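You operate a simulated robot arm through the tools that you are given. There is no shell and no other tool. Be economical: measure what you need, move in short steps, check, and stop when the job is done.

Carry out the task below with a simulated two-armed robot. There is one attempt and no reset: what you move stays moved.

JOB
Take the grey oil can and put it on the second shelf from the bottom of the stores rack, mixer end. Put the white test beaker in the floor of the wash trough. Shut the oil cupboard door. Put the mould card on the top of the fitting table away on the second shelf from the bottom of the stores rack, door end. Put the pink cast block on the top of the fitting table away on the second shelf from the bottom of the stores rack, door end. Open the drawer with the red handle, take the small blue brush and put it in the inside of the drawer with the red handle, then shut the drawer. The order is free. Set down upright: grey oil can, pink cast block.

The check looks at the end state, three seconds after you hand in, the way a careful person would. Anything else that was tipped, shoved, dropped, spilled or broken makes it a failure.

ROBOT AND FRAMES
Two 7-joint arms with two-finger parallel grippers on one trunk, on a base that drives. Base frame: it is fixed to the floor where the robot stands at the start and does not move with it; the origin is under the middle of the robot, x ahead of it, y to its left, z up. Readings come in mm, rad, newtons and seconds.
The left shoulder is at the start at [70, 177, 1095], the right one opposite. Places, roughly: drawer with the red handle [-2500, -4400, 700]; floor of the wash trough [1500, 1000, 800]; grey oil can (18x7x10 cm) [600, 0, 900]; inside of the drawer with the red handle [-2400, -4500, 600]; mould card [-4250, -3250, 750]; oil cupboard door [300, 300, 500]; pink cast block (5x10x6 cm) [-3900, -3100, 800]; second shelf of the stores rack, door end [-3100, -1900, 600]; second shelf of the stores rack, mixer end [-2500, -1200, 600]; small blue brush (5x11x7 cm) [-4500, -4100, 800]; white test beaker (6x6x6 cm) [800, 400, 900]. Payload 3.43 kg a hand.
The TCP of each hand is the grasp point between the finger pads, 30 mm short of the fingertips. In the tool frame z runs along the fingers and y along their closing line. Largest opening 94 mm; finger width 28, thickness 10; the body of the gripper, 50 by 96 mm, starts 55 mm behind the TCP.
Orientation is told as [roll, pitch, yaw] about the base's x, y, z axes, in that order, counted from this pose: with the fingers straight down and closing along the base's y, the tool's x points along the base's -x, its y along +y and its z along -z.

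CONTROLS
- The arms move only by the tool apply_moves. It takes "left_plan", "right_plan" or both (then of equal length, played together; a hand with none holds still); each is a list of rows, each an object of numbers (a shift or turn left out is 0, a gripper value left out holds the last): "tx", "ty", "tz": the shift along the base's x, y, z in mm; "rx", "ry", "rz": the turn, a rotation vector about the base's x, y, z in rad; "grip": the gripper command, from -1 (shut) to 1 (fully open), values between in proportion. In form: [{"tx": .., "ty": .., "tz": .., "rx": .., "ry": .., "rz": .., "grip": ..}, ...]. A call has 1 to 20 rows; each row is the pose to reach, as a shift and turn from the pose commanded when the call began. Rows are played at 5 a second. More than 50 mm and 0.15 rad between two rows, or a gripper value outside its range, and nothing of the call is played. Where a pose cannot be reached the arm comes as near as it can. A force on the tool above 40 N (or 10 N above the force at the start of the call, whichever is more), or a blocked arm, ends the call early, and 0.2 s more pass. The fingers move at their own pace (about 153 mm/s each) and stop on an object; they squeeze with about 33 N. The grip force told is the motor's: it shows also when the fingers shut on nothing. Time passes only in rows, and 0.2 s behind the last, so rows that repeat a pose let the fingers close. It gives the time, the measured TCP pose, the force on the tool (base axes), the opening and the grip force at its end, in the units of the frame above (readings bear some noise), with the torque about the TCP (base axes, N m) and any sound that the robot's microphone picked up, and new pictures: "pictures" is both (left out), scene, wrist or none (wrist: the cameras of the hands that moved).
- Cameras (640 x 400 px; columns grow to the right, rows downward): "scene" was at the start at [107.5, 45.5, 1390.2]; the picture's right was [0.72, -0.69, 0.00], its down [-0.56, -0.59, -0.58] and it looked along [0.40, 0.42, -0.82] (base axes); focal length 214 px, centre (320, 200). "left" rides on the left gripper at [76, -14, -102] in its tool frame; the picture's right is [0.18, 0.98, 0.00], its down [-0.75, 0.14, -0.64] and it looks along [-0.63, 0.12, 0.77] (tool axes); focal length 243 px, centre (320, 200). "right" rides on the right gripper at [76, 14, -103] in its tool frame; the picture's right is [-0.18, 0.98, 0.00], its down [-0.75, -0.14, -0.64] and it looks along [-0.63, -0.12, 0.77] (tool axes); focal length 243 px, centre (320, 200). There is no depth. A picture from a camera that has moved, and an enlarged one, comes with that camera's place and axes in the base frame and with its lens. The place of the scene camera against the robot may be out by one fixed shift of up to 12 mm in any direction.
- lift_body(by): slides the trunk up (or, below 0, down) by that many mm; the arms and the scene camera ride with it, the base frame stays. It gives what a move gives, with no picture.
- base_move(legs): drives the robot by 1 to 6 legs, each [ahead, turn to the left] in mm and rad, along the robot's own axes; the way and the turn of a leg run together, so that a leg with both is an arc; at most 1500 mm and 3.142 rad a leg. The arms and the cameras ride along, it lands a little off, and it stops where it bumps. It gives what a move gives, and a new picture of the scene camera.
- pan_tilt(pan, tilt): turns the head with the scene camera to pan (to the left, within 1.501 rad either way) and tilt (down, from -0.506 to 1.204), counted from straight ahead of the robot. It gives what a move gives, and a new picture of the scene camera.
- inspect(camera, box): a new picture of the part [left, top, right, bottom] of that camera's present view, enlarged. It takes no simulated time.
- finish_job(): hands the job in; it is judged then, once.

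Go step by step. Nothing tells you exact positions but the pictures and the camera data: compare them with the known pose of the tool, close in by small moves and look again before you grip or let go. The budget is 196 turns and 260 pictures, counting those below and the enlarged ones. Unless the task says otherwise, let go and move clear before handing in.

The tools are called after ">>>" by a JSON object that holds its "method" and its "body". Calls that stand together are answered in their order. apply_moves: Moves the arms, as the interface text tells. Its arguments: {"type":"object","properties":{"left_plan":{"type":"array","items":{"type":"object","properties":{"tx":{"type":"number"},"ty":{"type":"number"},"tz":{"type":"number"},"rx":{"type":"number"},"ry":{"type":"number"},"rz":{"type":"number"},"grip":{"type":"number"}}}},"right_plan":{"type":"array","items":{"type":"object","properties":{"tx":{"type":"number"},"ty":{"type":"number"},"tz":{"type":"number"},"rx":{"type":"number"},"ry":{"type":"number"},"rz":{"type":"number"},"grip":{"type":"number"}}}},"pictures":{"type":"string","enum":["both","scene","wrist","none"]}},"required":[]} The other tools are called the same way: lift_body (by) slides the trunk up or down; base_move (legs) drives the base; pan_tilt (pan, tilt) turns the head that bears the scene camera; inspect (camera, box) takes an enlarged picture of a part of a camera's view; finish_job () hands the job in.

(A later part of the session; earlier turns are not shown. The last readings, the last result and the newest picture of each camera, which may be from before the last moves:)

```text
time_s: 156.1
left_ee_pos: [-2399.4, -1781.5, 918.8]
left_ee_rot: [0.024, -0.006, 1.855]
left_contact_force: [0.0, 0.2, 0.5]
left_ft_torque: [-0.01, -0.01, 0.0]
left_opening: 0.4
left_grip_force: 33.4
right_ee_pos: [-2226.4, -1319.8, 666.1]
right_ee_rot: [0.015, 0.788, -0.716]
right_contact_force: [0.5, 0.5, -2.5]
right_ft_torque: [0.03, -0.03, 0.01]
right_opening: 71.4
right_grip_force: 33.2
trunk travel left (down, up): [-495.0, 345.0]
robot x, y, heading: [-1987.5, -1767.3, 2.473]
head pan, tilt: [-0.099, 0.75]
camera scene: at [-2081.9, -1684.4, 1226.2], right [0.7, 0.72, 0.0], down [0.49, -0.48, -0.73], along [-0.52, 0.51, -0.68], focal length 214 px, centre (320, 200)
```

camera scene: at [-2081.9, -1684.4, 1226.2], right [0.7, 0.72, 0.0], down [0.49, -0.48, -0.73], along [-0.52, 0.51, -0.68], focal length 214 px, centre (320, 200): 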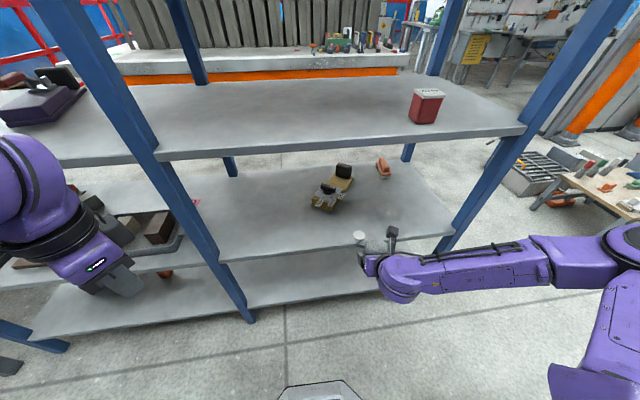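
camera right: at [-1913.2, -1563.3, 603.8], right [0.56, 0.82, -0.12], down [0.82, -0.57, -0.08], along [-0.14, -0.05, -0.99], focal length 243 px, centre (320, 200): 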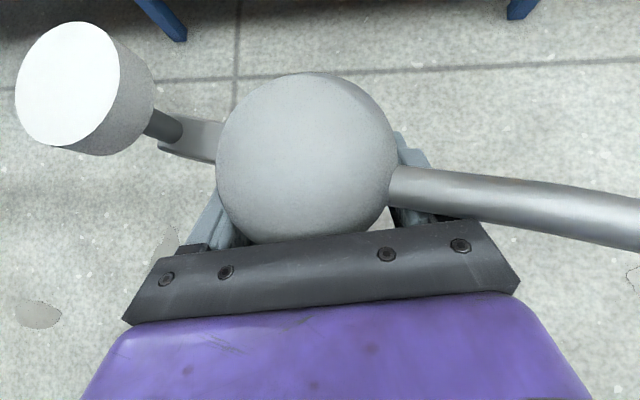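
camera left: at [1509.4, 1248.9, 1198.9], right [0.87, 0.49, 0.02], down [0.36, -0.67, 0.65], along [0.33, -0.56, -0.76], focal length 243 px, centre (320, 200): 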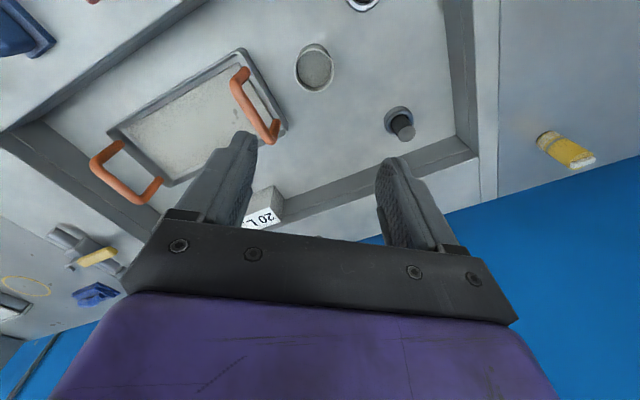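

Moving the can in over shelf 2 (a≈400 mm, 80 mm deep).

>>> {"method": "apply_moves", "body": {"right_plan": [{"tx": -35, "ty": 19}, {"tx": -70, "ty": 38}, {"tx": -105, "ty": 57}, {"tx": -140, "ty": 76}, {"tx": -166, "ty": 90}]}}

```text
time_s: 157.3
left_ee_pos: [-2400.0, -1781.8, 918.6]
left_ee_rot: [0.021, -0.006, 1.855]
left_contact_force: [0.2, 0.3, -1.3]
left_ft_torque: [-0.01, -0.05, 0.0]
left_opening: 0.1
left_grip_force: 33.0
right_ee_pos: [-2392.4, -1229.0, 665.6]
right_ee_rot: [0.015, 0.785, -0.715]
right_contact_force: [-0.4, 0.3, -2.4]
right_ft_torque: [-0.02, -0.03, -0.01]
right_opening: 71.4
right_grip_force: 32.5
trunk travel left (down, up): [-495.0, 345.0]
robot x, y, heading: [-1988.0, -1769.9, 2.471]
head pan, tilt: [-0.099, 0.75]
camera scene: at [-2082.8, -1684.2, 1226.2], right [0.7, 0.72, 0.0], down [0.49, -0.48, -0.73], along [-0.52, 0.51, -0.68], focal length 214 px, centre (320, 200)
camera right: at [-2370.3, -1231.9, 792.5], right [0.75, 0.65, -0.12], down [0.64, -0.76, -0.08], along [-0.14, -0.02, -0.99], focal length 243 px, centre (320, 200)
```

scene: 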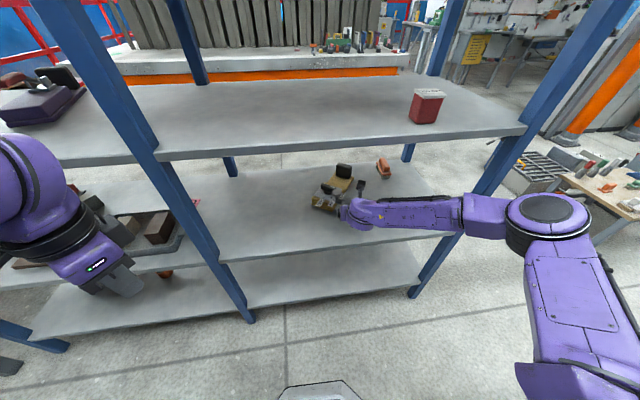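
right: 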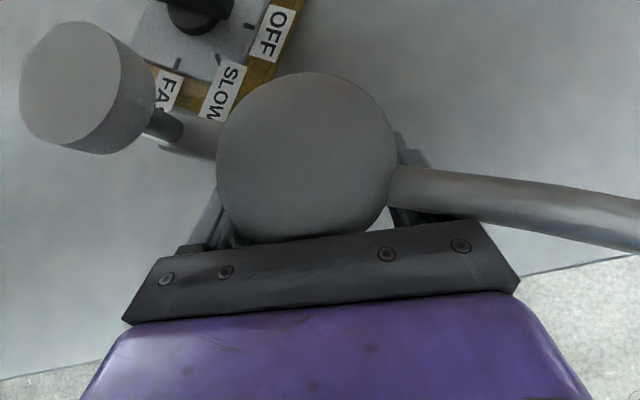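

Position is good: ~90 mm behind the edge and ~70 mm from the tool. Lowering in fine steps.

>>> {"method": "apply_moves", "body": {"right_plan": [{"tz": -12}, {"tz": -24}, {"tz": -32}, {"tz": -36}, {"tz": -40}, {"tz": -43}, {"tz": -46}, {"tz": -49}], "pictures": "wrist"}}

```text
time_s: 159.0
left_ee_pos: [-2399.0, -1783.1, 920.0]
left_ee_rot: [0.022, -0.007, 1.853]
left_contact_force: [-0.6, 0.3, -0.8]
left_ft_torque: [0.01, 0.0, 0.01]
left_opening: 0.2
left_grip_force: 33.0
right_ee_pos: [-2394.5, -1228.7, 630.1]
right_ee_rot: [0.006, 0.807, -0.723]
right_contact_force: [1.1, -1.9, 17.6]
right_ft_torque: [-0.43, 0.67, 0.04]
right_opening: 71.1
right_grip_force: 33.1
trunk travel left (down, up): [-495.0, 345.0]
robot x, y, heading: [-1987.6, -1765.7, 2.47]
head pan, tilt: [-0.099, 0.75]
stopped in row 8 (right hand): the force on the tool passed its limit (the readings are from after the stop); the commanded pose is now the measured one
camera right: at [-2369.1, -1232.1, 756.9], right [0.75, 0.65, -0.13], down [0.64, -0.76, -0.1], along [-0.16, -0.01, -0.99], focal length 243 px, centre (320, 200)
```

right: 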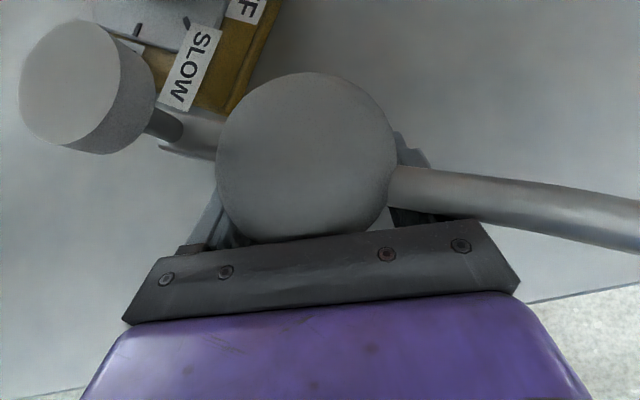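

The can is in contact with the shelf (base ≈590). Easing off slightly, releasing and backing out along the finger axis.

>>> {"method": "apply_moves", "body": {"right_plan": [{"tz": 1.5}, {"tz": 1.5, "grip": 0.6}, {"tz": 1.5, "grip": 0.9}, {"tz": 1.5, "grip": 1}, {"tz": 1.5, "grip": 1}]}}

```text
time_s: 160.2
left_ee_pos: [-2396.3, -1783.4, 920.5]
left_ee_rot: [0.027, -0.009, 1.853]
left_contact_force: [0.1, 0.5, 0.0]
left_ft_torque: [-0.03, 0.03, -0.01]
left_opening: 0.1
left_grip_force: 33.2
right_ee_pos: [-2394.2, -1227.7, 629.9]
right_ee_rot: [0.009, 0.804, -0.726]
right_contact_force: [10.3, 21.5, 29.0]
right_ft_torque: [-0.05, 0.76, -0.5]
right_opening: 81.1
right_grip_force: 0.2
trunk travel left (down, up): [-495.0, 345.0]
robot x, y, heading: [-1991.8, -1766.0, 2.463]
head pan, tilt: [-0.099, 0.75]
camera scene: at [-2077.3, -1685.6, 1226.9], right [0.7, 0.72, 0.0], down [0.49, -0.48, -0.73], along [-0.53, 0.51, -0.68], focal length 214 px, centre (320, 200)
camera right: at [-2367.1, -1231.2, 757.1], right [0.75, 0.65, -0.13], down [0.64, -0.76, -0.1], along [-0.16, -0.01, -0.99], focal length 243 px, centre (320, 200)
```

scene: 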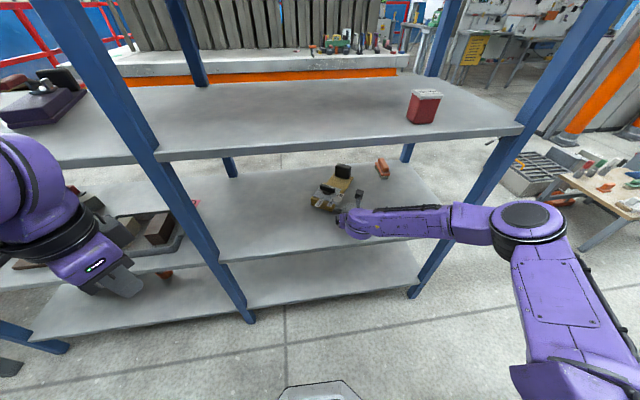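
right: 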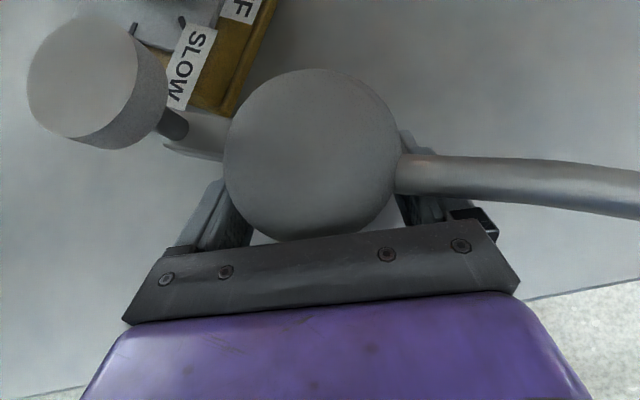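

Opening stopped at 81 mm with side force, so a finger touches something on the can. I'll narrow the opening slightly to 76 mm and re-read forces.

>>> {"method": "apply_moves", "body": {"right_plan": [{"grip": 0.64}, {"grip": 0.64}], "pictures": "none"}}

>>> {"method": "inspect", "body": {"camera": "scene", "box": [290, 160, 410, 250]}}

>>> {"method": "inspect", "body": {"camera": "right", "box": [160, 60, 520, 280]}}

```text
time_s: 160.8
left_ee_pos: [-2397.8, -1782.2, 919.0]
left_ee_rot: [0.023, -0.01, 1.853]
left_contact_force: [0.4, 0.3, -0.5]
left_ft_torque: [-0.01, 0.0, -0.01]
left_opening: 0.0
left_grip_force: 32.3
right_ee_pos: [-2394.6, -1229.3, 630.9]
right_ee_rot: [0.011, 0.804, -0.72]
right_contact_force: [-6.2, 9.2, 26.1]
right_ft_torque: [-0.29, 1.15, -0.13]
right_opening: 75.7
right_grip_force: 0.1
trunk travel left (down, up): [-495.0, 345.0]
robot x, y, heading: [-1988.1, -1766.6, 2.47]
head pan, tilt: [-0.099, 0.75]
```

```text
4.44 times, centred on (350, 205) of scene
camera zoom: at [-2080.0, -1687.0, 1226.7], right [0.7, 0.72, 0.0], down [0.49, -0.47, -0.73], along [-0.53, 0.51, -0.68], focal length 953 px, centre (187, 178)
```

zoom: 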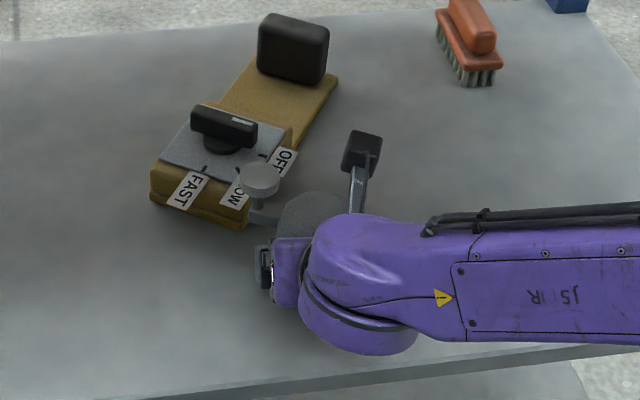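

```text
1.78 times, centred on (340, 170) of right
camera zoom: at [-2369.0, -1233.5, 757.1], right [0.75, 0.65, -0.13], down [0.64, -0.76, -0.1], along [-0.16, -0.01, -0.99], focal length 431 px, centre (284, 253)
```

zoom: 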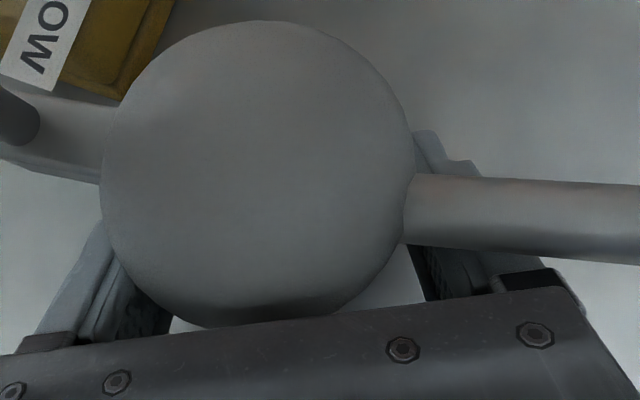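

The readings fit the fingertips resting on the shelf (shelf ≈600), which blocked the opening; the can itself is just standing. I'll lift the hand 4 mm, open, and slide back along the finger axis.

>>> {"method": "apply_moves", "body": {"right_plan": [{"tz": 2}, {"tz": 4}, {"tz": 5}, {"tz": 5, "grip": 0.8}, {"tz": 5, "grip": 0.95}]}}

```text
time_s: 162.0
left_ee_pos: [-2398.3, -1781.7, 919.6]
left_ee_rot: [0.024, -0.008, 1.854]
left_contact_force: [0.6, 0.1, 0.2]
left_ft_torque: [-0.01, -0.01, 0.01]
left_opening: 0.0
left_grip_force: 33.0
right_ee_pos: [-2393.2, -1230.6, 630.5]
right_ee_rot: [0.013, 0.793, -0.717]
right_contact_force: [8.4, -0.5, 7.2]
right_ft_torque: [-0.24, 0.02, 0.28]
right_opening: 89.7
right_grip_force: 0.0
trunk travel left (down, up): [-495.0, 345.0]
robot x, y, heading: [-1986.9, -1767.4, 2.471]
head pan, tilt: [-0.099, 0.75]
camera scene: at [-2080.2, -1685.4, 1226.4], right [0.7, 0.72, 0.0], down [0.49, -0.48, -0.73], along [-0.52, 0.51, -0.68], focal length 214 px, centre (320, 200)
camera right: at [-2368.4, -1233.6, 757.6], right [0.75, 0.65, -0.12], down [0.64, -0.76, -0.09], along [-0.15, -0.01, -0.99], focal length 243 px, centre (320, 200)
```

scene: 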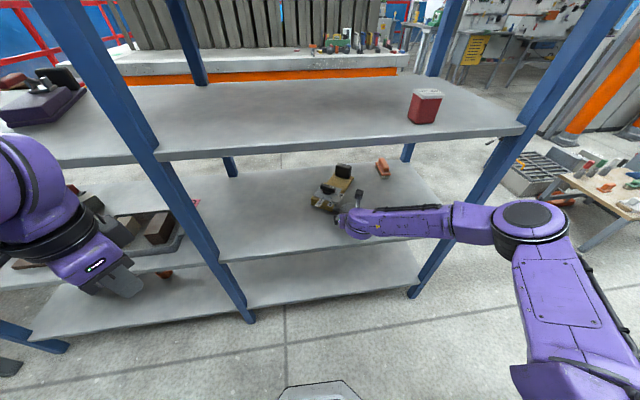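
right: 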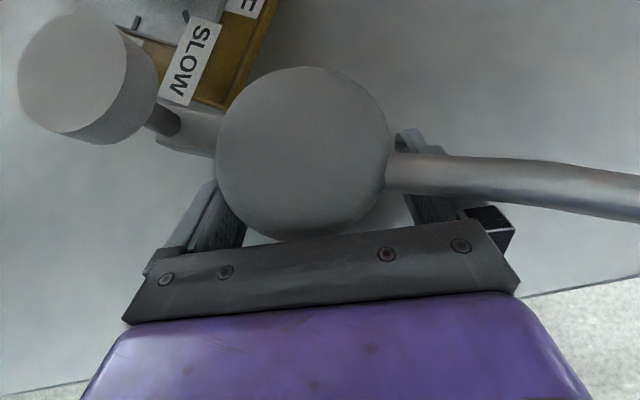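

Open to 90 mm with light force; the can sits slightly left between the fingers. Centring 5 mm and retreating slowly along the finger axis.

>>> {"method": "apply_moves", "body": {"right_plan": [{"tx": -2, "ty": -2, "tz": 3}, {"tx": -3, "ty": -4, "tz": 5}, {"tx": 5, "ty": -11, "tz": 14}, {"tx": 13, "ty": -18, "tz": 25}], "pictures": "wrist"}}

```text
time_s: 163.0
left_ee_pos: [-2398.2, -1782.2, 918.9]
left_ee_rot: [0.022, -0.004, 1.853]
left_contact_force: [-0.1, 0.0, 0.3]
left_ft_torque: [0.02, 0.0, -0.03]
left_opening: 0.0
left_grip_force: 32.7
right_ee_pos: [-2381.5, -1245.2, 657.4]
right_ee_rot: [0.013, 0.798, -0.721]
right_contact_force: [-0.2, -0.6, 0.1]
right_ft_torque: [-0.01, -0.02, 0.02]
right_opening: 91.7
right_grip_force: 0.1
trunk travel left (down, up): [-495.0, 345.0]
robot x, y, heading: [-1988.6, -1766.6, 2.466]
head pan, tilt: [-0.099, 0.75]
camera right: at [-2356.4, -1249.3, 783.3], right [0.75, 0.65, -0.12], down [0.64, -0.76, -0.09], along [-0.15, -0.01, -0.99], focal length 243 px, centre (320, 200)
```

right: 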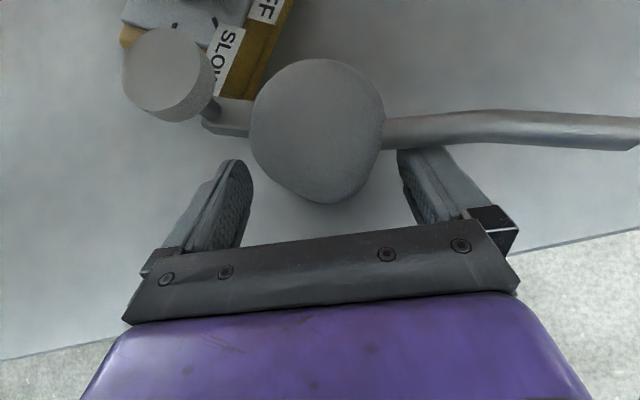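

Free of the can, no forces, and it stands upright. Continuing to back out, more horizontally to stay clear of the spout.

>>> {"method": "apply_moves", "body": {"right_plan": [{"tx": 18, "ty": -16, "tz": 5}, {"tx": 45, "ty": -39, "tz": 15}, {"tx": 75, "ty": -65, "tz": 30}, {"tx": 105, "ty": -91, "tz": 45}, {"tx": 135, "ty": -117, "tz": 60}]}}

>>> {"method": "inspect", "body": {"camera": "scene", "box": [280, 140, 420, 240]}}

```text
time_s: 164.2
left_ee_pos: [-2398.5, -1781.4, 919.1]
left_ee_rot: [0.022, -0.007, 1.854]
left_contact_force: [0.1, -0.2, 0.4]
left_ft_torque: [0.02, 0.0, -0.01]
left_opening: 0.2
left_grip_force: 33.0
right_ee_pos: [-2244.6, -1365.0, 716.1]
right_ee_rot: [0.011, 0.8, -0.722]
right_contact_force: [-0.4, -0.3, -0.3]
right_ft_torque: [0.01, 0.01, 0.05]
right_opening: 91.6
right_grip_force: 0.1
trunk travel left (down, up): [-495.0, 345.0]
robot x, y, heading: [-1990.0, -1763.3, 2.471]
head pan, tilt: [-0.099, 0.75]
camera scene: at [-2081.0, -1685.1, 1226.4], right [0.7, 0.72, 0.0], down [0.49, -0.48, -0.73], along [-0.52, 0.51, -0.68], focal length 214 px, centre (320, 200)
camera right: at [-2219.5, -1369.4, 842.3], right [0.75, 0.65, -0.12], down [0.64, -0.76, -0.09], along [-0.16, -0.01, -0.99], focal length 243 px, centre (320, 200)
```

scene: 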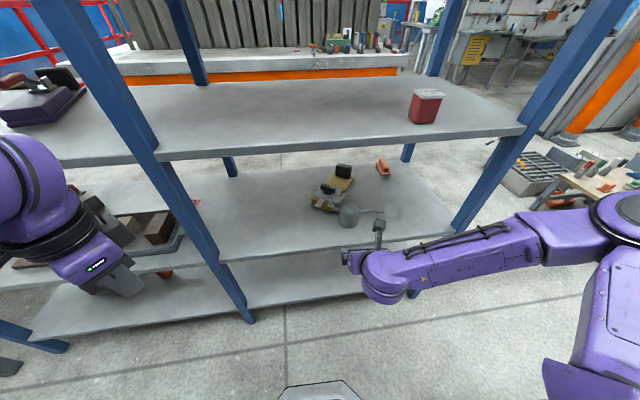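
right: 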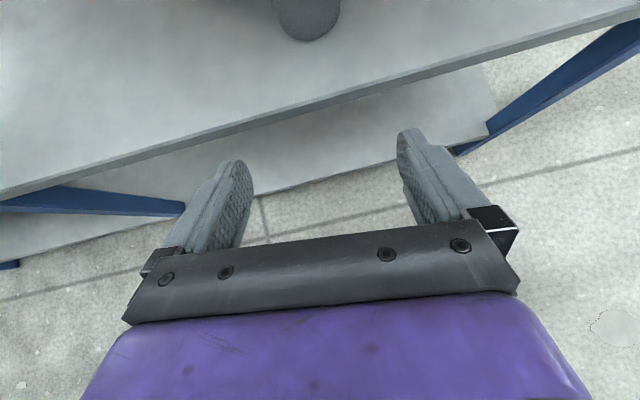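

```text
4.00 times, centred on (350, 190) of scene
camera zoom: at [-2081.0, -1685.1, 1226.4], right [0.7, 0.72, 0.0], down [0.49, -0.48, -0.73], along [-0.52, 0.51, -0.68], focal length 858 px, centre (200, 240)
```

zoom: 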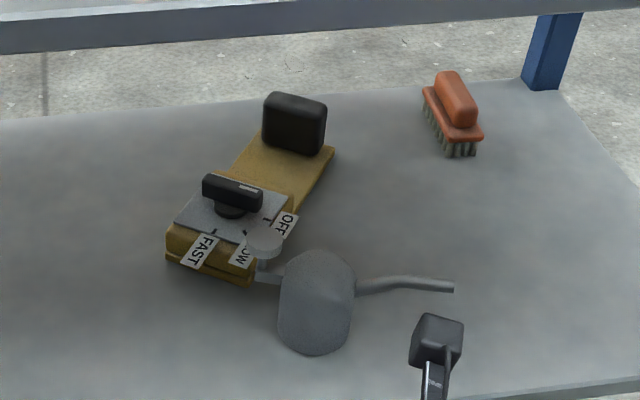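

The can stands upright on shelf 2, not touching the tool. Now I'll back off, bring the right hand back to its neutral attitude and head for the fitting table.

>>> {"method": "base_move", "body": {"legs": [[-260, 0]]}}

>>> {"method": "apply_moves", "body": {"right_plan": [{"rx": -0.09, "ry": -0.1, "tz": 20}, {"rx": -0.18, "ry": -0.2, "tz": 50}, {"rx": -0.26, "ry": -0.3, "tz": 80}, {"rx": -0.35, "ry": -0.4, "tz": 110}, {"rx": -0.44, "ry": -0.5, "tz": 150}, {"rx": -0.52, "ry": -0.59, "tz": 190, "grip": -1}], "pictures": "none"}}

>>> {"method": "apply_moves", "body": {"right_plan": [{"rz": 0.148}, {"rz": 0.296}, {"rz": 0.444}, {"rz": 0.592}, {"rz": 0.74}, {"rz": 0.888}, {"rz": 1.036}, {"rz": 1.184}, {"rz": 1.332}, {"rz": 1.48}, {"rz": 1.628}, {"rz": 1.776}, {"rz": 1.924}, {"rz": 2.072}, {"rz": 2.22}, {"rz": 2.368}, {"rz": 2.516}, {"rz": 2.664}, {"rz": 2.812}, {"rz": 2.96}], "pictures": "none"}}

>>> {"method": "base_move", "body": {"legs": [[0, 1.61]]}}

>>> {"method": "pan_tilt", "body": {"pan": -0.2, "tilt": 0.45}}

```text
time_s: 166.1
left_ee_pos: [-2191.6, -1945.9, 919.0]
left_ee_rot: [0.02, -0.006, 1.856]
left_contact_force: [-1.0, 0.5, -1.0]
left_ft_torque: [0.02, 0.03, -0.03]
left_opening: 0.2
left_grip_force: 33.3
right_ee_pos: [-2038.9, -1528.6, 716.2]
right_ee_rot: [0.009, 0.8, -0.722]
right_contact_force: [-0.5, -0.9, 1.1]
right_ft_torque: [0.01, 0.0, -0.01]
right_opening: 91.8
right_grip_force: 0.0
trunk travel left (down, up): [-495.0, 345.0]
robot x, y, heading: [-1782.1, -1931.7, 2.468]
head pan, tilt: [-0.099, 0.75]
camera scene: at [-1875.3, -1848.9, 1226.4], right [0.7, 0.72, 0.0], down [0.49, -0.47, -0.73], along [-0.53, 0.51, -0.68], focal length 214 px, centre (320, 200)
```

scene: 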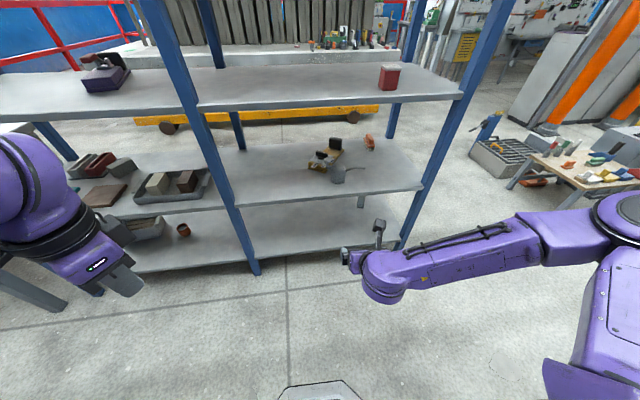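

```text
time_s: 167.5
left_ee_pos: [-2193.8, -1945.9, 919.9]
left_ee_rot: [0.022, -0.006, 1.856]
left_contact_force: [-0.3, 0.0, -0.1]
left_ft_torque: [0.04, 0.0, 0.02]
left_opening: 0.0
left_grip_force: 32.8
right_ee_pos: [-2038.2, -1527.9, 907.8]
right_ee_rot: [0.009, 0.01, -0.72]
right_contact_force: [0.0, 0.1, -0.3]
right_ft_torque: [0.02, 0.0, -0.01]
right_opening: 0.1
right_grip_force: 24.8
trunk travel left (down, up): [-495.0, 345.0]
robot x, y, heading: [-1782.0, -1930.0, 2.473]
head pan, tilt: [-0.099, 0.75]
```

```text
time_s: 171.7
left_ee_pos: [-2192.9, -1945.0, 919.4]
left_ee_rot: [0.024, -0.007, 1.855]
left_contact_force: [0.6, 0.7, 0.4]
left_ft_torque: [0.02, -0.04, 0.01]
left_opening: 0.1
left_grip_force: 33.1
right_ee_pos: [-2039.9, -1529.1, 905.2]
right_ee_rot: [0.01, 0.012, 2.24]
right_contact_force: [-0.1, -0.2, 0.4]
right_ft_torque: [0.01, -0.03, -0.01]
right_opening: 0.0
right_grip_force: 33.0
trunk travel left (down, up): [-495.0, 345.0]
robot x, y, heading: [-1783.1, -1931.8, 2.47]
head pan, tilt: [-0.099, 0.75]
```

```text
time_s: 176.0
left_ee_pos: [-1753.5, -2338.1, 917.5]
left_ee_rot: [0.023, -0.003, -2.819]
left_contact_force: [0.2, -0.4, 0.2]
left_ft_torque: [0.01, -0.02, -0.01]
left_opening: 0.0
left_grip_force: 32.6
right_ee_pos: [-2176.9, -2200.5, 905.5]
right_ee_rot: [0.01, 0.012, -2.435]
right_contact_force: [-0.8, 0.1, -0.3]
right_ft_torque: [-0.01, 0.0, -0.03]
right_opening: 0.0
right_grip_force: 32.3
trunk travel left (down, up): [-495.0, 345.0]
robot x, y, heading: [-1786.3, -1929.8, -2.202]
head pan, tilt: [-0.099, 0.75]
camera scene: at [-1861.8, -2039.5, 1226.3], right [-0.75, 0.67, 0.0], down [0.45, 0.51, -0.73], along [-0.49, -0.55, -0.68], focal length 214 px, centre (320, 200)
```

scene: 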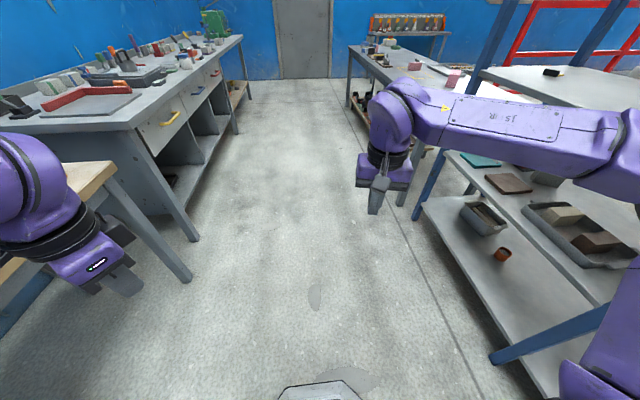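

```text
time_s: 176.8
left_ee_pos: [-1753.3, -2337.7, 917.9]
left_ee_rot: [0.021, -0.006, -2.821]
left_contact_force: [-0.3, 0.0, -0.4]
left_ft_torque: [-0.03, 0.01, 0.02]
left_opening: 0.0
left_grip_force: 33.5
right_ee_pos: [-2175.0, -2201.4, 904.7]
right_ee_rot: [0.009, 0.011, -2.436]
right_contact_force: [-0.2, -0.8, -0.1]
right_ft_torque: [-0.01, -0.03, -0.01]
right_opening: 0.0
right_grip_force: 33.3
trunk travel left (down, up): [-495.0, 345.0]
robot x, y, heading: [-1786.5, -1930.5, -2.201]
head pan, tilt: [-0.201, 0.45]
camera scene: at [-1874.6, -2039.6, 1252.7], right [-0.67, 0.74, 0.0], down [0.32, 0.29, -0.9], along [-0.66, -0.61, -0.44], focal length 214 px, centre (320, 200)
```

scene: 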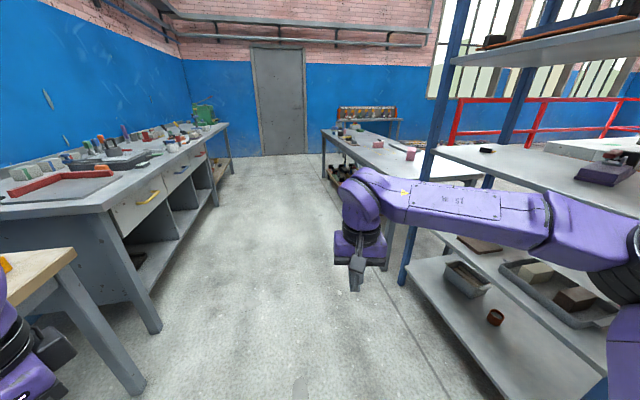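

Fitting table lies beyond the rack on the right, the drawer bench on the left. Driving down the lane.

>>> {"method": "base_move", "body": {"legs": [[1300, 0]]}}

>>> {"method": "pan_tilt", "body": {"pan": -0.7, "tilt": 0.55}}

```text
time_s: 183.2
left_ee_pos: [-2517.3, -3372.7, 919.4]
left_ee_rot: [0.023, -0.006, -2.825]
left_contact_force: [0.4, 0.0, -0.1]
left_ft_torque: [0.04, 0.01, 0.0]
left_opening: 0.0
left_grip_force: 33.7
right_ee_pos: [-2937.7, -3232.7, 906.0]
right_ee_rot: [0.01, 0.009, -2.442]
right_contact_force: [-1.0, -0.2, -0.2]
right_ft_torque: [0.04, 0.02, 0.02]
right_opening: 0.1
right_grip_force: 33.2
trunk travel left (down, up): [-495.0, 345.0]
robot x, y, heading: [-2542.0, -2964.9, -2.211]
head pan, tilt: [-0.201, 0.45]
camera scene: at [-2636.0, -3073.7, 1252.7], right [-0.67, 0.74, 0.0], down [0.32, 0.29, -0.9], along [-0.67, -0.6, -0.44], focal length 214 px, centre (320, 200)
```

scene: 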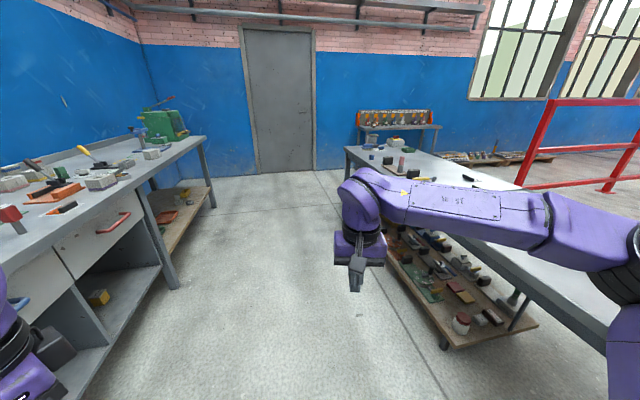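

```text
time_s: 184.2
left_ee_pos: [-2518.3, -3373.4, 918.0]
left_ee_rot: [0.022, -0.006, -2.826]
left_contact_force: [0.0, 0.3, 0.1]
left_ft_torque: [0.01, 0.01, 0.02]
left_opening: 0.0
left_grip_force: 33.1
right_ee_pos: [-2939.0, -3233.7, 906.0]
right_ee_rot: [0.011, 0.012, -2.442]
right_contact_force: [-0.1, 0.8, -0.3]
right_ft_torque: [-0.01, 0.02, 0.01]
right_opening: 0.0
right_grip_force: 33.0
trunk travel left (down, up): [-495.0, 345.0]
robot x, y, heading: [-2544.5, -2966.0, -2.213]
head pan, tilt: [-0.7, 0.55]
camera scene: at [-2654.9, -3032.9, 1243.7], right [-0.23, 0.97, 0.0], down [0.51, 0.12, -0.85], along [-0.83, -0.2, -0.52], focal length 214 px, centre (320, 200)
```

scene: 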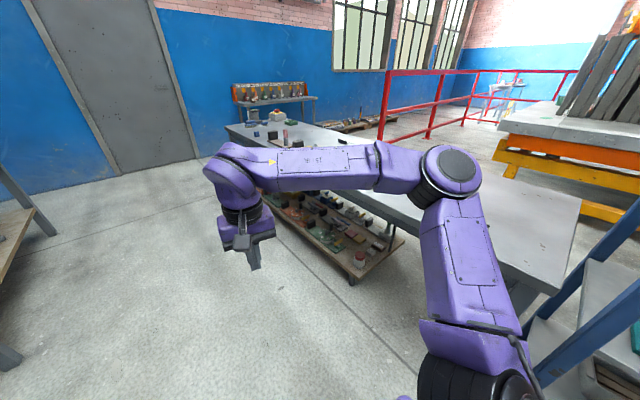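

The table's items are towards its far end. I'll drive on and turn to face the table.

>>> {"method": "base_move", "body": {"legs": [[950, 0], [0, -1.56]]}}

>>> {"method": "pan_tilt", "body": {"pan": 0.0, "tilt": 0.7}}

```text
time_s: 192.9
left_ee_pos: [-3527.4, -3764.4, 920.2]
left_ee_rot: [0.025, -0.005, 1.9]
left_contact_force: [-1.1, -0.4, -0.6]
left_ft_torque: [-0.04, 0.0, 0.02]
left_opening: 0.0
left_grip_force: 32.9
right_ee_pos: [-3393.1, -3341.0, 906.5]
right_ee_rot: [0.01, 0.013, 2.285]
right_contact_force: [0.3, 0.3, -0.3]
right_ft_torque: [0.0, 0.0, -0.01]
right_opening: 0.0
right_grip_force: 33.2
trunk travel left (down, up): [-495.0, 345.0]
robot x, y, heading: [-3118.6, -3727.6, 2.525]
head pan, tilt: [-0.7, 0.55]
camera scene: at [-3175.6, -3621.5, 1243.7], right [0.97, 0.24, 0.0], down [0.13, -0.51, -0.85], along [-0.21, 0.83, -0.52], focal length 214 px, centre (320, 200)
```

scene: 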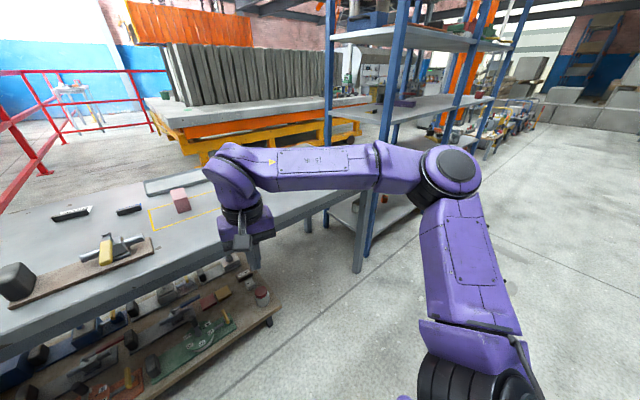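

```text
time_s: 194.0
left_ee_pos: [-3527.5, -3764.6, 918.2]
left_ee_rot: [0.022, -0.006, 1.9]
left_contact_force: [0.5, 1.0, 0.2]
left_ft_torque: [0.0, -0.01, -0.01]
left_opening: 0.1
left_grip_force: 32.8
right_ee_pos: [-3393.9, -3341.6, 906.8]
right_ee_rot: [0.009, 0.012, 2.285]
right_contact_force: [1.3, -0.6, 0.6]
right_ft_torque: [0.03, 0.0, 0.0]
right_opening: 0.0
right_grip_force: 33.2
trunk travel left (down, up): [-495.0, 345.0]
robot x, y, heading: [-3121.4, -3731.6, 2.516]
head pan, tilt: [0.0, 0.7]
camera scene: at [-3222.7, -3659.1, 1230.6], right [0.58, 0.81, 0.0], down [0.52, -0.38, -0.77], along [-0.62, 0.45, -0.64], focal length 214 px, centre (320, 200)
```

scene: 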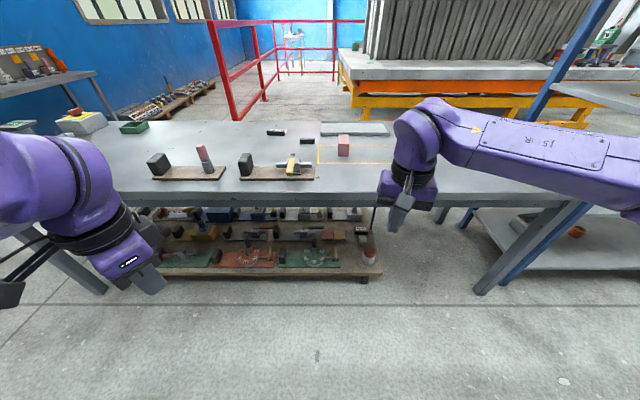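

The pink block is at about [-3897,-3040]. Zooming to identify the mould card.

>>> {"method": "inspect", "body": {"camera": "scene", "box": [120, 100, 420, 210]}}

>>> {"method": "inspect", "body": {"camera": "scene", "box": [240, 110, 400, 190]}}

```text
2.13 times, centred on (270, 155) of scene
camera zoom: at [-3222.7, -3659.1, 1230.6], right [0.58, 0.81, 0.0], down [0.52, -0.38, -0.77], along [-0.62, 0.45, -0.64], focal length 458 px, centre (427, 296)
```

zoom: 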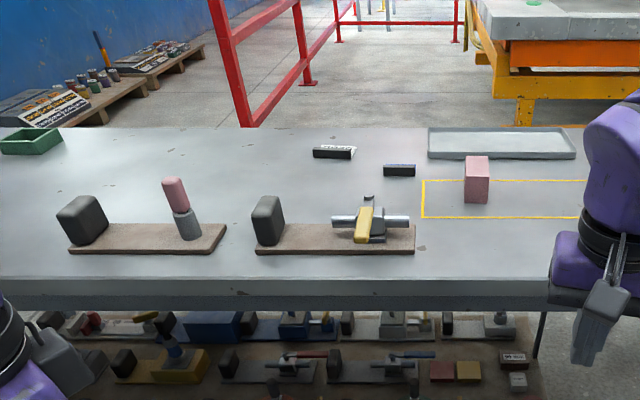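

```text
4.00 times, centred on (320, 150) of scene
camera zoom: at [-3222.7, -3659.1, 1230.6], right [0.58, 0.81, 0.0], down [0.52, -0.38, -0.77], along [-0.62, 0.45, -0.64], focal length 858 px, centre (320, 400)
```

zoom: 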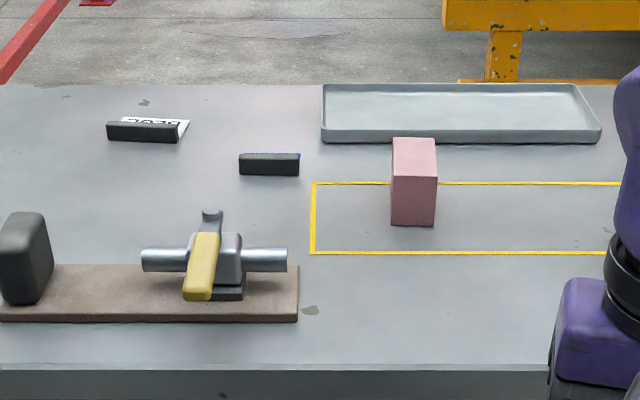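

Two card-like items are on the table; I'll raise the trunk to see them from above.

>>> {"method": "lift_body", "body": {"by": 330}}

>>> {"method": "pan_tilt", "body": {"pan": 0.15, "tilt": 0.7}}

>>> {"method": "inspect", "body": {"camera": "scene", "box": [240, 130, 440, 255]}}

```text
time_s: 197.3
left_ee_pos: [-3529.1, -3764.7, 1249.1]
left_ee_rot: [0.024, -0.003, 1.901]
left_contact_force: [-1.1, -0.1, 0.5]
left_ft_torque: [-0.02, 0.02, -0.01]
left_opening: 0.0
left_grip_force: 33.0
right_ee_pos: [-3393.3, -3341.5, 1236.1]
right_ee_rot: [0.011, 0.013, 2.284]
right_contact_force: [-0.1, 0.3, -0.5]
right_ft_torque: [0.04, 0.01, 0.01]
right_opening: 0.0
right_grip_force: 33.1
trunk travel left (down, up): [-825.0, 15.0]
robot x, y, heading: [-3123.7, -3729.6, 2.518]
head pan, tilt: [0.0, 0.7]
```

```text
time_s: 198.0
left_ee_pos: [-3528.0, -3767.2, 1249.4]
left_ee_rot: [0.023, -0.006, 1.901]
left_contact_force: [0.0, 0.1, 0.0]
left_ft_torque: [-0.03, -0.01, 0.03]
left_opening: 0.1
left_grip_force: 32.8
right_ee_pos: [-3394.2, -3341.0, 1236.3]
right_ee_rot: [0.012, 0.012, 2.284]
right_contact_force: [-0.7, 0.4, 0.1]
right_ft_torque: [-0.01, 0.02, -0.01]
right_opening: 0.0
right_grip_force: 33.1
trunk travel left (down, up): [-825.0, 15.0]
robot x, y, heading: [-3123.5, -3733.8, 2.521]
head pan, tilt: [0.15, 0.7]
camera scene: at [-3229.5, -3670.0, 1560.6], right [0.46, 0.89, 0.0], down [0.57, -0.29, -0.76], along [-0.68, 0.35, -0.64], focal length 214 px, centre (320, 200)
```

scene: 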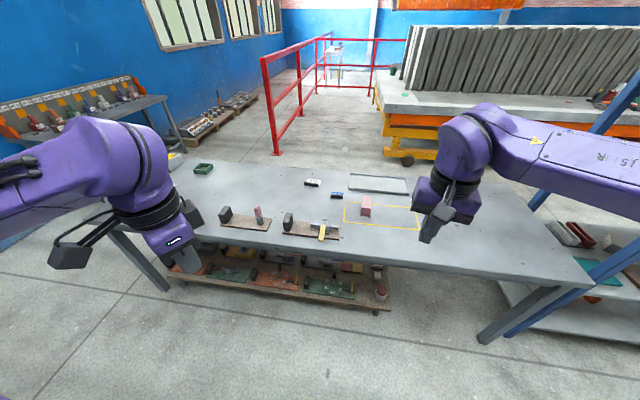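

```text
3.20 times, centred on (340, 192) of scene
camera zoom: at [-3229.5, -3670.0, 1560.6], right [0.46, 0.89, 0.0], down [0.57, -0.29, -0.76], along [-0.68, 0.35, -0.64], focal length 686 px, centre (256, 224)
```

zoom: 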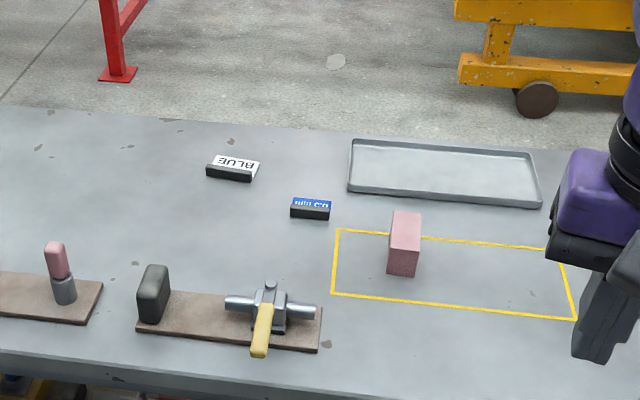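

The white-topped "BLUE" plate matches the mould card's place ([-4219,-3213]); the pink block is at [-3880,-3055]. I'll drive close to the table edge to reach them.

>>> {"method": "base_move", "body": {"legs": [[390, 0]]}}

>>> {"method": "pan_tilt", "body": {"pan": 0.1, "tilt": 0.9}}

>>> {"method": "inspect", "body": {"camera": "scene", "box": [220, 100, 420, 225]}}

```text
time_s: 200.4
left_ee_pos: [-3840.4, -3539.5, 1250.4]
left_ee_rot: [0.022, -0.008, 1.9]
left_contact_force: [0.0, -0.3, -0.8]
left_ft_torque: [-0.01, -0.02, 0.0]
left_opening: 0.2
left_grip_force: 32.9
right_ee_pos: [-3705.7, -3116.2, 1236.8]
right_ee_rot: [0.011, 0.012, 2.283]
right_contact_force: [-0.4, -0.6, -1.6]
right_ft_torque: [-0.04, -0.02, 0.01]
right_opening: 0.2
right_grip_force: 33.1
trunk travel left (down, up): [-825.0, 15.0]
robot x, y, heading: [-3433.8, -3504.1, 2.52]
head pan, tilt: [0.15, 0.7]
camera scene: at [-3542.4, -3444.6, 1560.7], right [0.46, 0.89, 0.0], down [0.57, -0.29, -0.77], along [-0.68, 0.35, -0.64], focal length 214 px, centre (320, 200)
```

scene: 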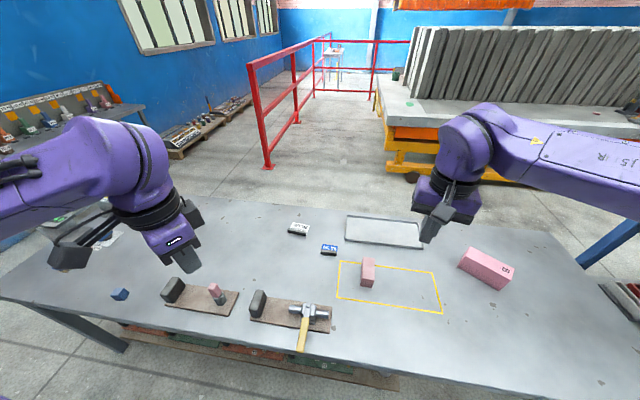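

```text
time_s: 201.1
left_ee_pos: [-3842.8, -3538.7, 1249.2]
left_ee_rot: [0.023, -0.005, 1.901]
left_contact_force: [0.1, 0.5, 0.6]
left_ft_torque: [-0.01, -0.02, 0.04]
left_opening: 0.1
left_grip_force: 32.7
right_ee_pos: [-3708.0, -3114.5, 1235.9]
right_ee_rot: [0.01, 0.012, 2.282]
right_contact_force: [-0.2, -0.1, 0.5]
right_ft_torque: [-0.01, 0.0, -0.01]
right_opening: 0.0
right_grip_force: 33.2
trunk travel left (down, up): [-825.0, 15.0]
robot x, y, heading: [-3436.3, -3503.7, 2.513]
head pan, tilt: [0.099, 0.901]
camera scene: at [-3533.9, -3444.3, 1544.4], right [0.5, 0.87, 0.0], down [0.68, -0.39, -0.62], along [-0.54, 0.31, -0.78], focal length 214 px, centre (320, 200)
```

scene: 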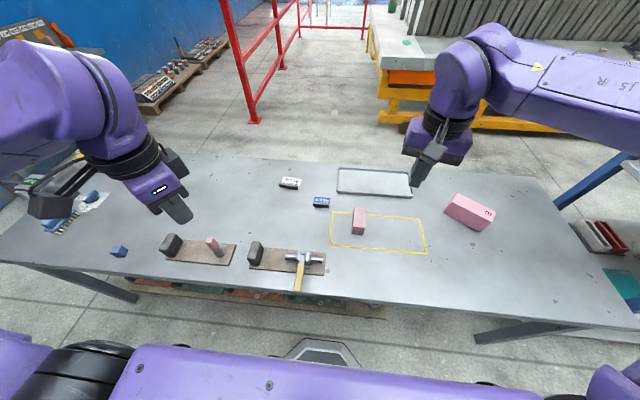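

```text
3.20 times, centred on (320, 162) of scene
camera zoom: at [-3533.9, -3444.3, 1544.4], right [0.5, 0.87, 0.0], down [0.68, -0.39, -0.62], along [-0.54, 0.31, -0.78], focal length 686 px, centre (320, 320)
```

zoom: 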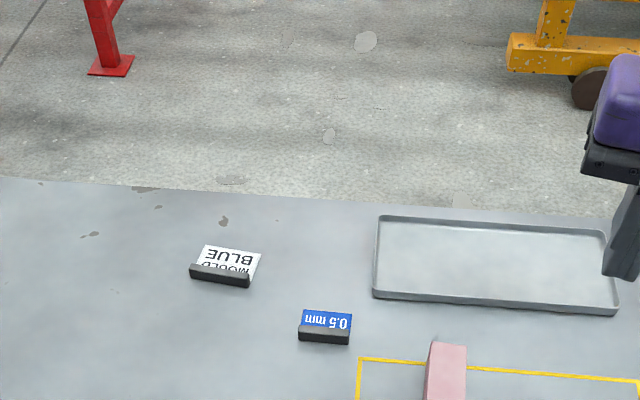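

The card reads "BLUE MOULD" — that's it; the small pink block in the yellow frame is the cast block. Moving 45 mm closer so the left hand can just reach the card, and bringing both hands over.

>>> {"method": "base_move", "body": {"legs": [[45, 0]]}}

>>> {"method": "apply_moves", "body": {"left_plan": [{"rz": 0.14, "grip": 1}, {"rz": 0.28}, {"rz": 0.42}, {"rz": 0.56}, {"rz": 0.7}, {"rz": 0.84}, {"rz": 0.98}, {"rz": 1.12}, {"rz": 1.26}, {"rz": 1.4}, {"rz": 1.54}, {"rz": 1.68}, {"rz": 1.82}, {"rz": 1.96}], "pictures": "none"}}

```text
time_s: 202.0
left_ee_pos: [-3870.5, -3519.1, 1251.8]
left_ee_rot: [0.027, -0.012, 1.901]
left_contact_force: [1.3, -1.0, 0.4]
left_ft_torque: [0.02, 0.11, -0.04]
left_opening: 0.0
left_grip_force: 32.6
right_ee_pos: [-3737.0, -3094.7, 1240.0]
right_ee_rot: [0.013, 0.004, 2.285]
right_contact_force: [-0.1, 0.5, 2.3]
right_ft_torque: [0.02, 0.02, -0.01]
right_opening: 0.1
right_grip_force: 33.0
trunk travel left (down, up): [-825.0, 15.0]
robot x, y, heading: [-3469.4, -3478.2, 2.52]
head pan, tilt: [0.099, 0.901]
camera scene: at [-3559.6, -3425.8, 1545.6], right [0.5, 0.87, 0.0], down [0.67, -0.39, -0.63], along [-0.54, 0.31, -0.78], focal length 214 px, centre (320, 200)
```

scene: 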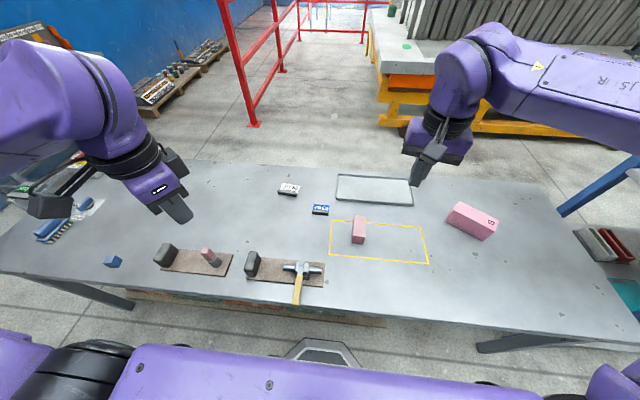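

```text
time_s: 205.0
left_ee_pos: [-3889.0, -3496.2, 1244.8]
left_ee_rot: [0.022, -0.007, -2.422]
left_contact_force: [0.0, 0.1, -0.2]
left_ft_torque: [0.0, 0.02, -0.03]
left_opening: 94.1
left_grip_force: 0.0
left hand out of reach, approached as far as the arm can: row 14
right_ee_pos: [-3743.4, -3088.3, 1235.7]
right_ee_rot: [0.012, 0.011, 2.284]
right_contact_force: [-0.1, 0.1, -1.1]
right_ft_torque: [0.01, 0.01, 0.04]
right_opening: 0.1
right_grip_force: 32.8
trunk travel left (down, up): [-825.0, 15.0]
robot x, y, heading: [-3468.7, -3480.2, 2.515]
head pan, tilt: [0.099, 0.901]
```

>>> {"method": "lift_body", "body": {"by": -200}}

>>> {"method": "apply_moves", "body": {"left_plan": [{"tx": -33, "ty": 27}, {"tx": -65, "ty": 54}, {"tx": -98, "ty": 82}, {"tx": -131, "ty": 109}, {"tx": -163, "ty": 136}, {"tx": -196, "ty": 163}, {"tx": -228, "ty": 190}, {"tx": -260, "ty": 217}], "right_plan": [{"tx": -17, "ty": 4, "grip": 1}, {"tx": -34, "ty": 8}, {"tx": -51, "ty": 12}, {"tx": -68, "ty": 16}, {"tx": -86, "ty": 20}, {"tx": -103, "ty": 25}, {"tx": -120, "ty": 29}, {"tx": -137, "ty": 33}]}}

```text
time_s: 207.2
left_ee_pos: [-3887.9, -3496.8, 1044.2]
left_ee_rot: [0.025, -0.006, -2.424]
left_contact_force: [-0.3, -0.5, -0.1]
left_ft_torque: [0.0, 0.01, 0.0]
left_opening: 94.2
left_grip_force: 0.0
right_ee_pos: [-3744.9, -3089.4, 1035.9]
right_ee_rot: [0.01, 0.013, 2.285]
right_contact_force: [-0.4, -0.2, 0.5]
right_ft_torque: [0.0, 0.0, -0.02]
right_opening: 0.1
right_grip_force: 32.7
trunk travel left (down, up): [-625.0, 215.0]
robot x, y, heading: [-3472.4, -3482.6, 2.519]
head pan, tilt: [0.099, 0.901]
```

```text
time_s: 209.0
left_ee_pos: [-4150.7, -3280.9, 1040.1]
left_ee_rot: [0.033, -0.002, -2.425]
left_contact_force: [-0.7, 0.3, -1.0]
left_ft_torque: [-0.03, -0.08, 0.0]
left_opening: 94.2
left_grip_force: 0.0
left hand out of reach, approached as far as the arm can: row 8
right_ee_pos: [-3886.2, -3054.1, 1033.8]
right_ee_rot: [0.01, 0.014, 2.285]
right_contact_force: [-0.4, 0.7, -0.6]
right_ft_torque: [0.01, -0.04, -0.02]
right_opening: 93.9
right_grip_force: 0.0
trunk travel left (down, up): [-625.0, 215.0]
robot x, y, heading: [-3471.3, -3477.7, 2.516]
head pan, tilt: [0.099, 0.901]
camera scene: at [-3575.1, -3416.1, 1344.0], right [0.5, 0.87, 0.0], down [0.68, -0.39, -0.62], along [-0.53, 0.31, -0.79], focal length 214 px, centre (320, 200)
camera right: at [-3847.2, -3119.1, 1136.9], right [-0.86, -0.5, 0.0], down [-0.39, 0.67, 0.63], along [-0.32, 0.54, -0.78], focal length 243 px, centre (320, 200)
camera left: at [-4105.2, -3217.7, 1140.7], right [0.78, -0.62, 0.03], down [-0.49, -0.59, 0.65], along [-0.38, -0.52, -0.76], focal length 243 px, centre (320, 200)
```

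scene: 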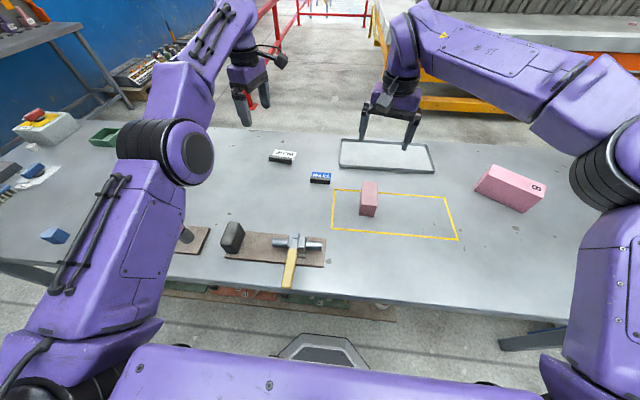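
right: 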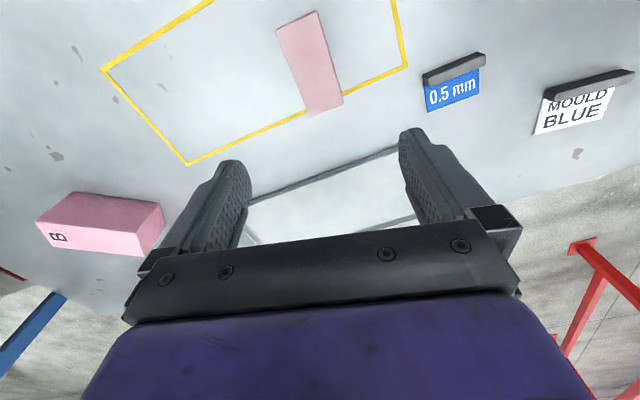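
left: 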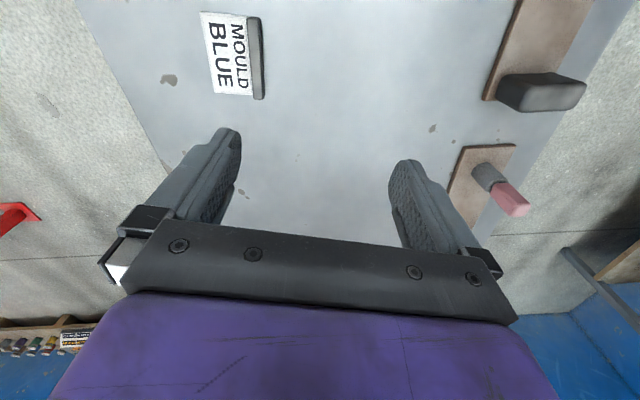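

The card is ~100 mm beyond the left hand's vertical reach from this side, so I'll fetch it from behind the table. First the right hand takes the pink block: centre ≈[-3864,-3072].

>>> {"method": "apply_moves", "body": {"right_plan": [{"tx": 7, "ty": -6, "tz": -30, "rz": 0.05}, {"tx": 14, "ty": -12, "tz": -60, "rz": 0.1}, {"tx": 22, "ty": -18, "tz": -95, "rz": 0.145}, {"tx": 22, "ty": -18, "tz": -135, "rz": 0.145}], "left_plan": [{"tx": 33, "ty": -27}, {"tx": 65, "ty": -54}, {"tx": 98, "ty": -82}, {"tx": 131, "ty": -109}], "pictures": "wrist"}}

```text
time_s: 210.0
left_ee_pos: [-4015.4, -3395.8, 1044.2]
left_ee_rot: [0.022, -0.007, -2.425]
left_contact_force: [0.6, -0.1, 0.0]
left_ft_torque: [-0.05, 0.03, 0.01]
left_opening: 94.3
left_grip_force: 0.0
right_ee_pos: [-3859.5, -3073.4, 904.0]
right_ee_rot: [0.012, 0.009, 2.429]
right_contact_force: [-0.4, 0.3, -0.3]
right_ft_torque: [-0.01, -0.01, 0.01]
right_opening: 94.1
right_grip_force: 0.1
trunk travel left (down, up): [-625.0, 215.0]
robot x, y, heading: [-3471.3, -3478.0, 2.518]
head pan, tilt: [0.099, 0.901]
camera right: at [-3810.2, -3131.6, 1006.5], right [-0.78, -0.62, 0.01], down [-0.48, 0.61, 0.63], along [-0.4, 0.49, -0.77], focal length 243 px, centre (320, 200)
camera left: at [-3968.9, -3330.9, 1144.5], right [0.78, -0.62, 0.02], down [-0.48, -0.59, 0.65], along [-0.39, -0.52, -0.76], focal length 243 px, centre (320, 200)
```

right: 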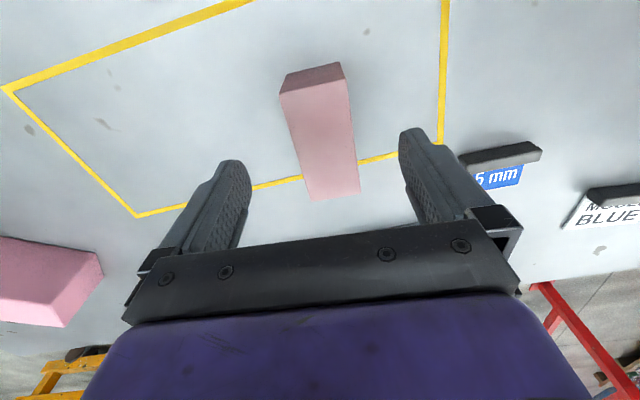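
left: 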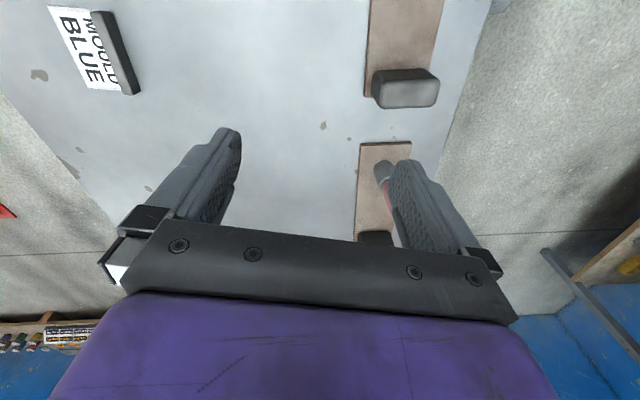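

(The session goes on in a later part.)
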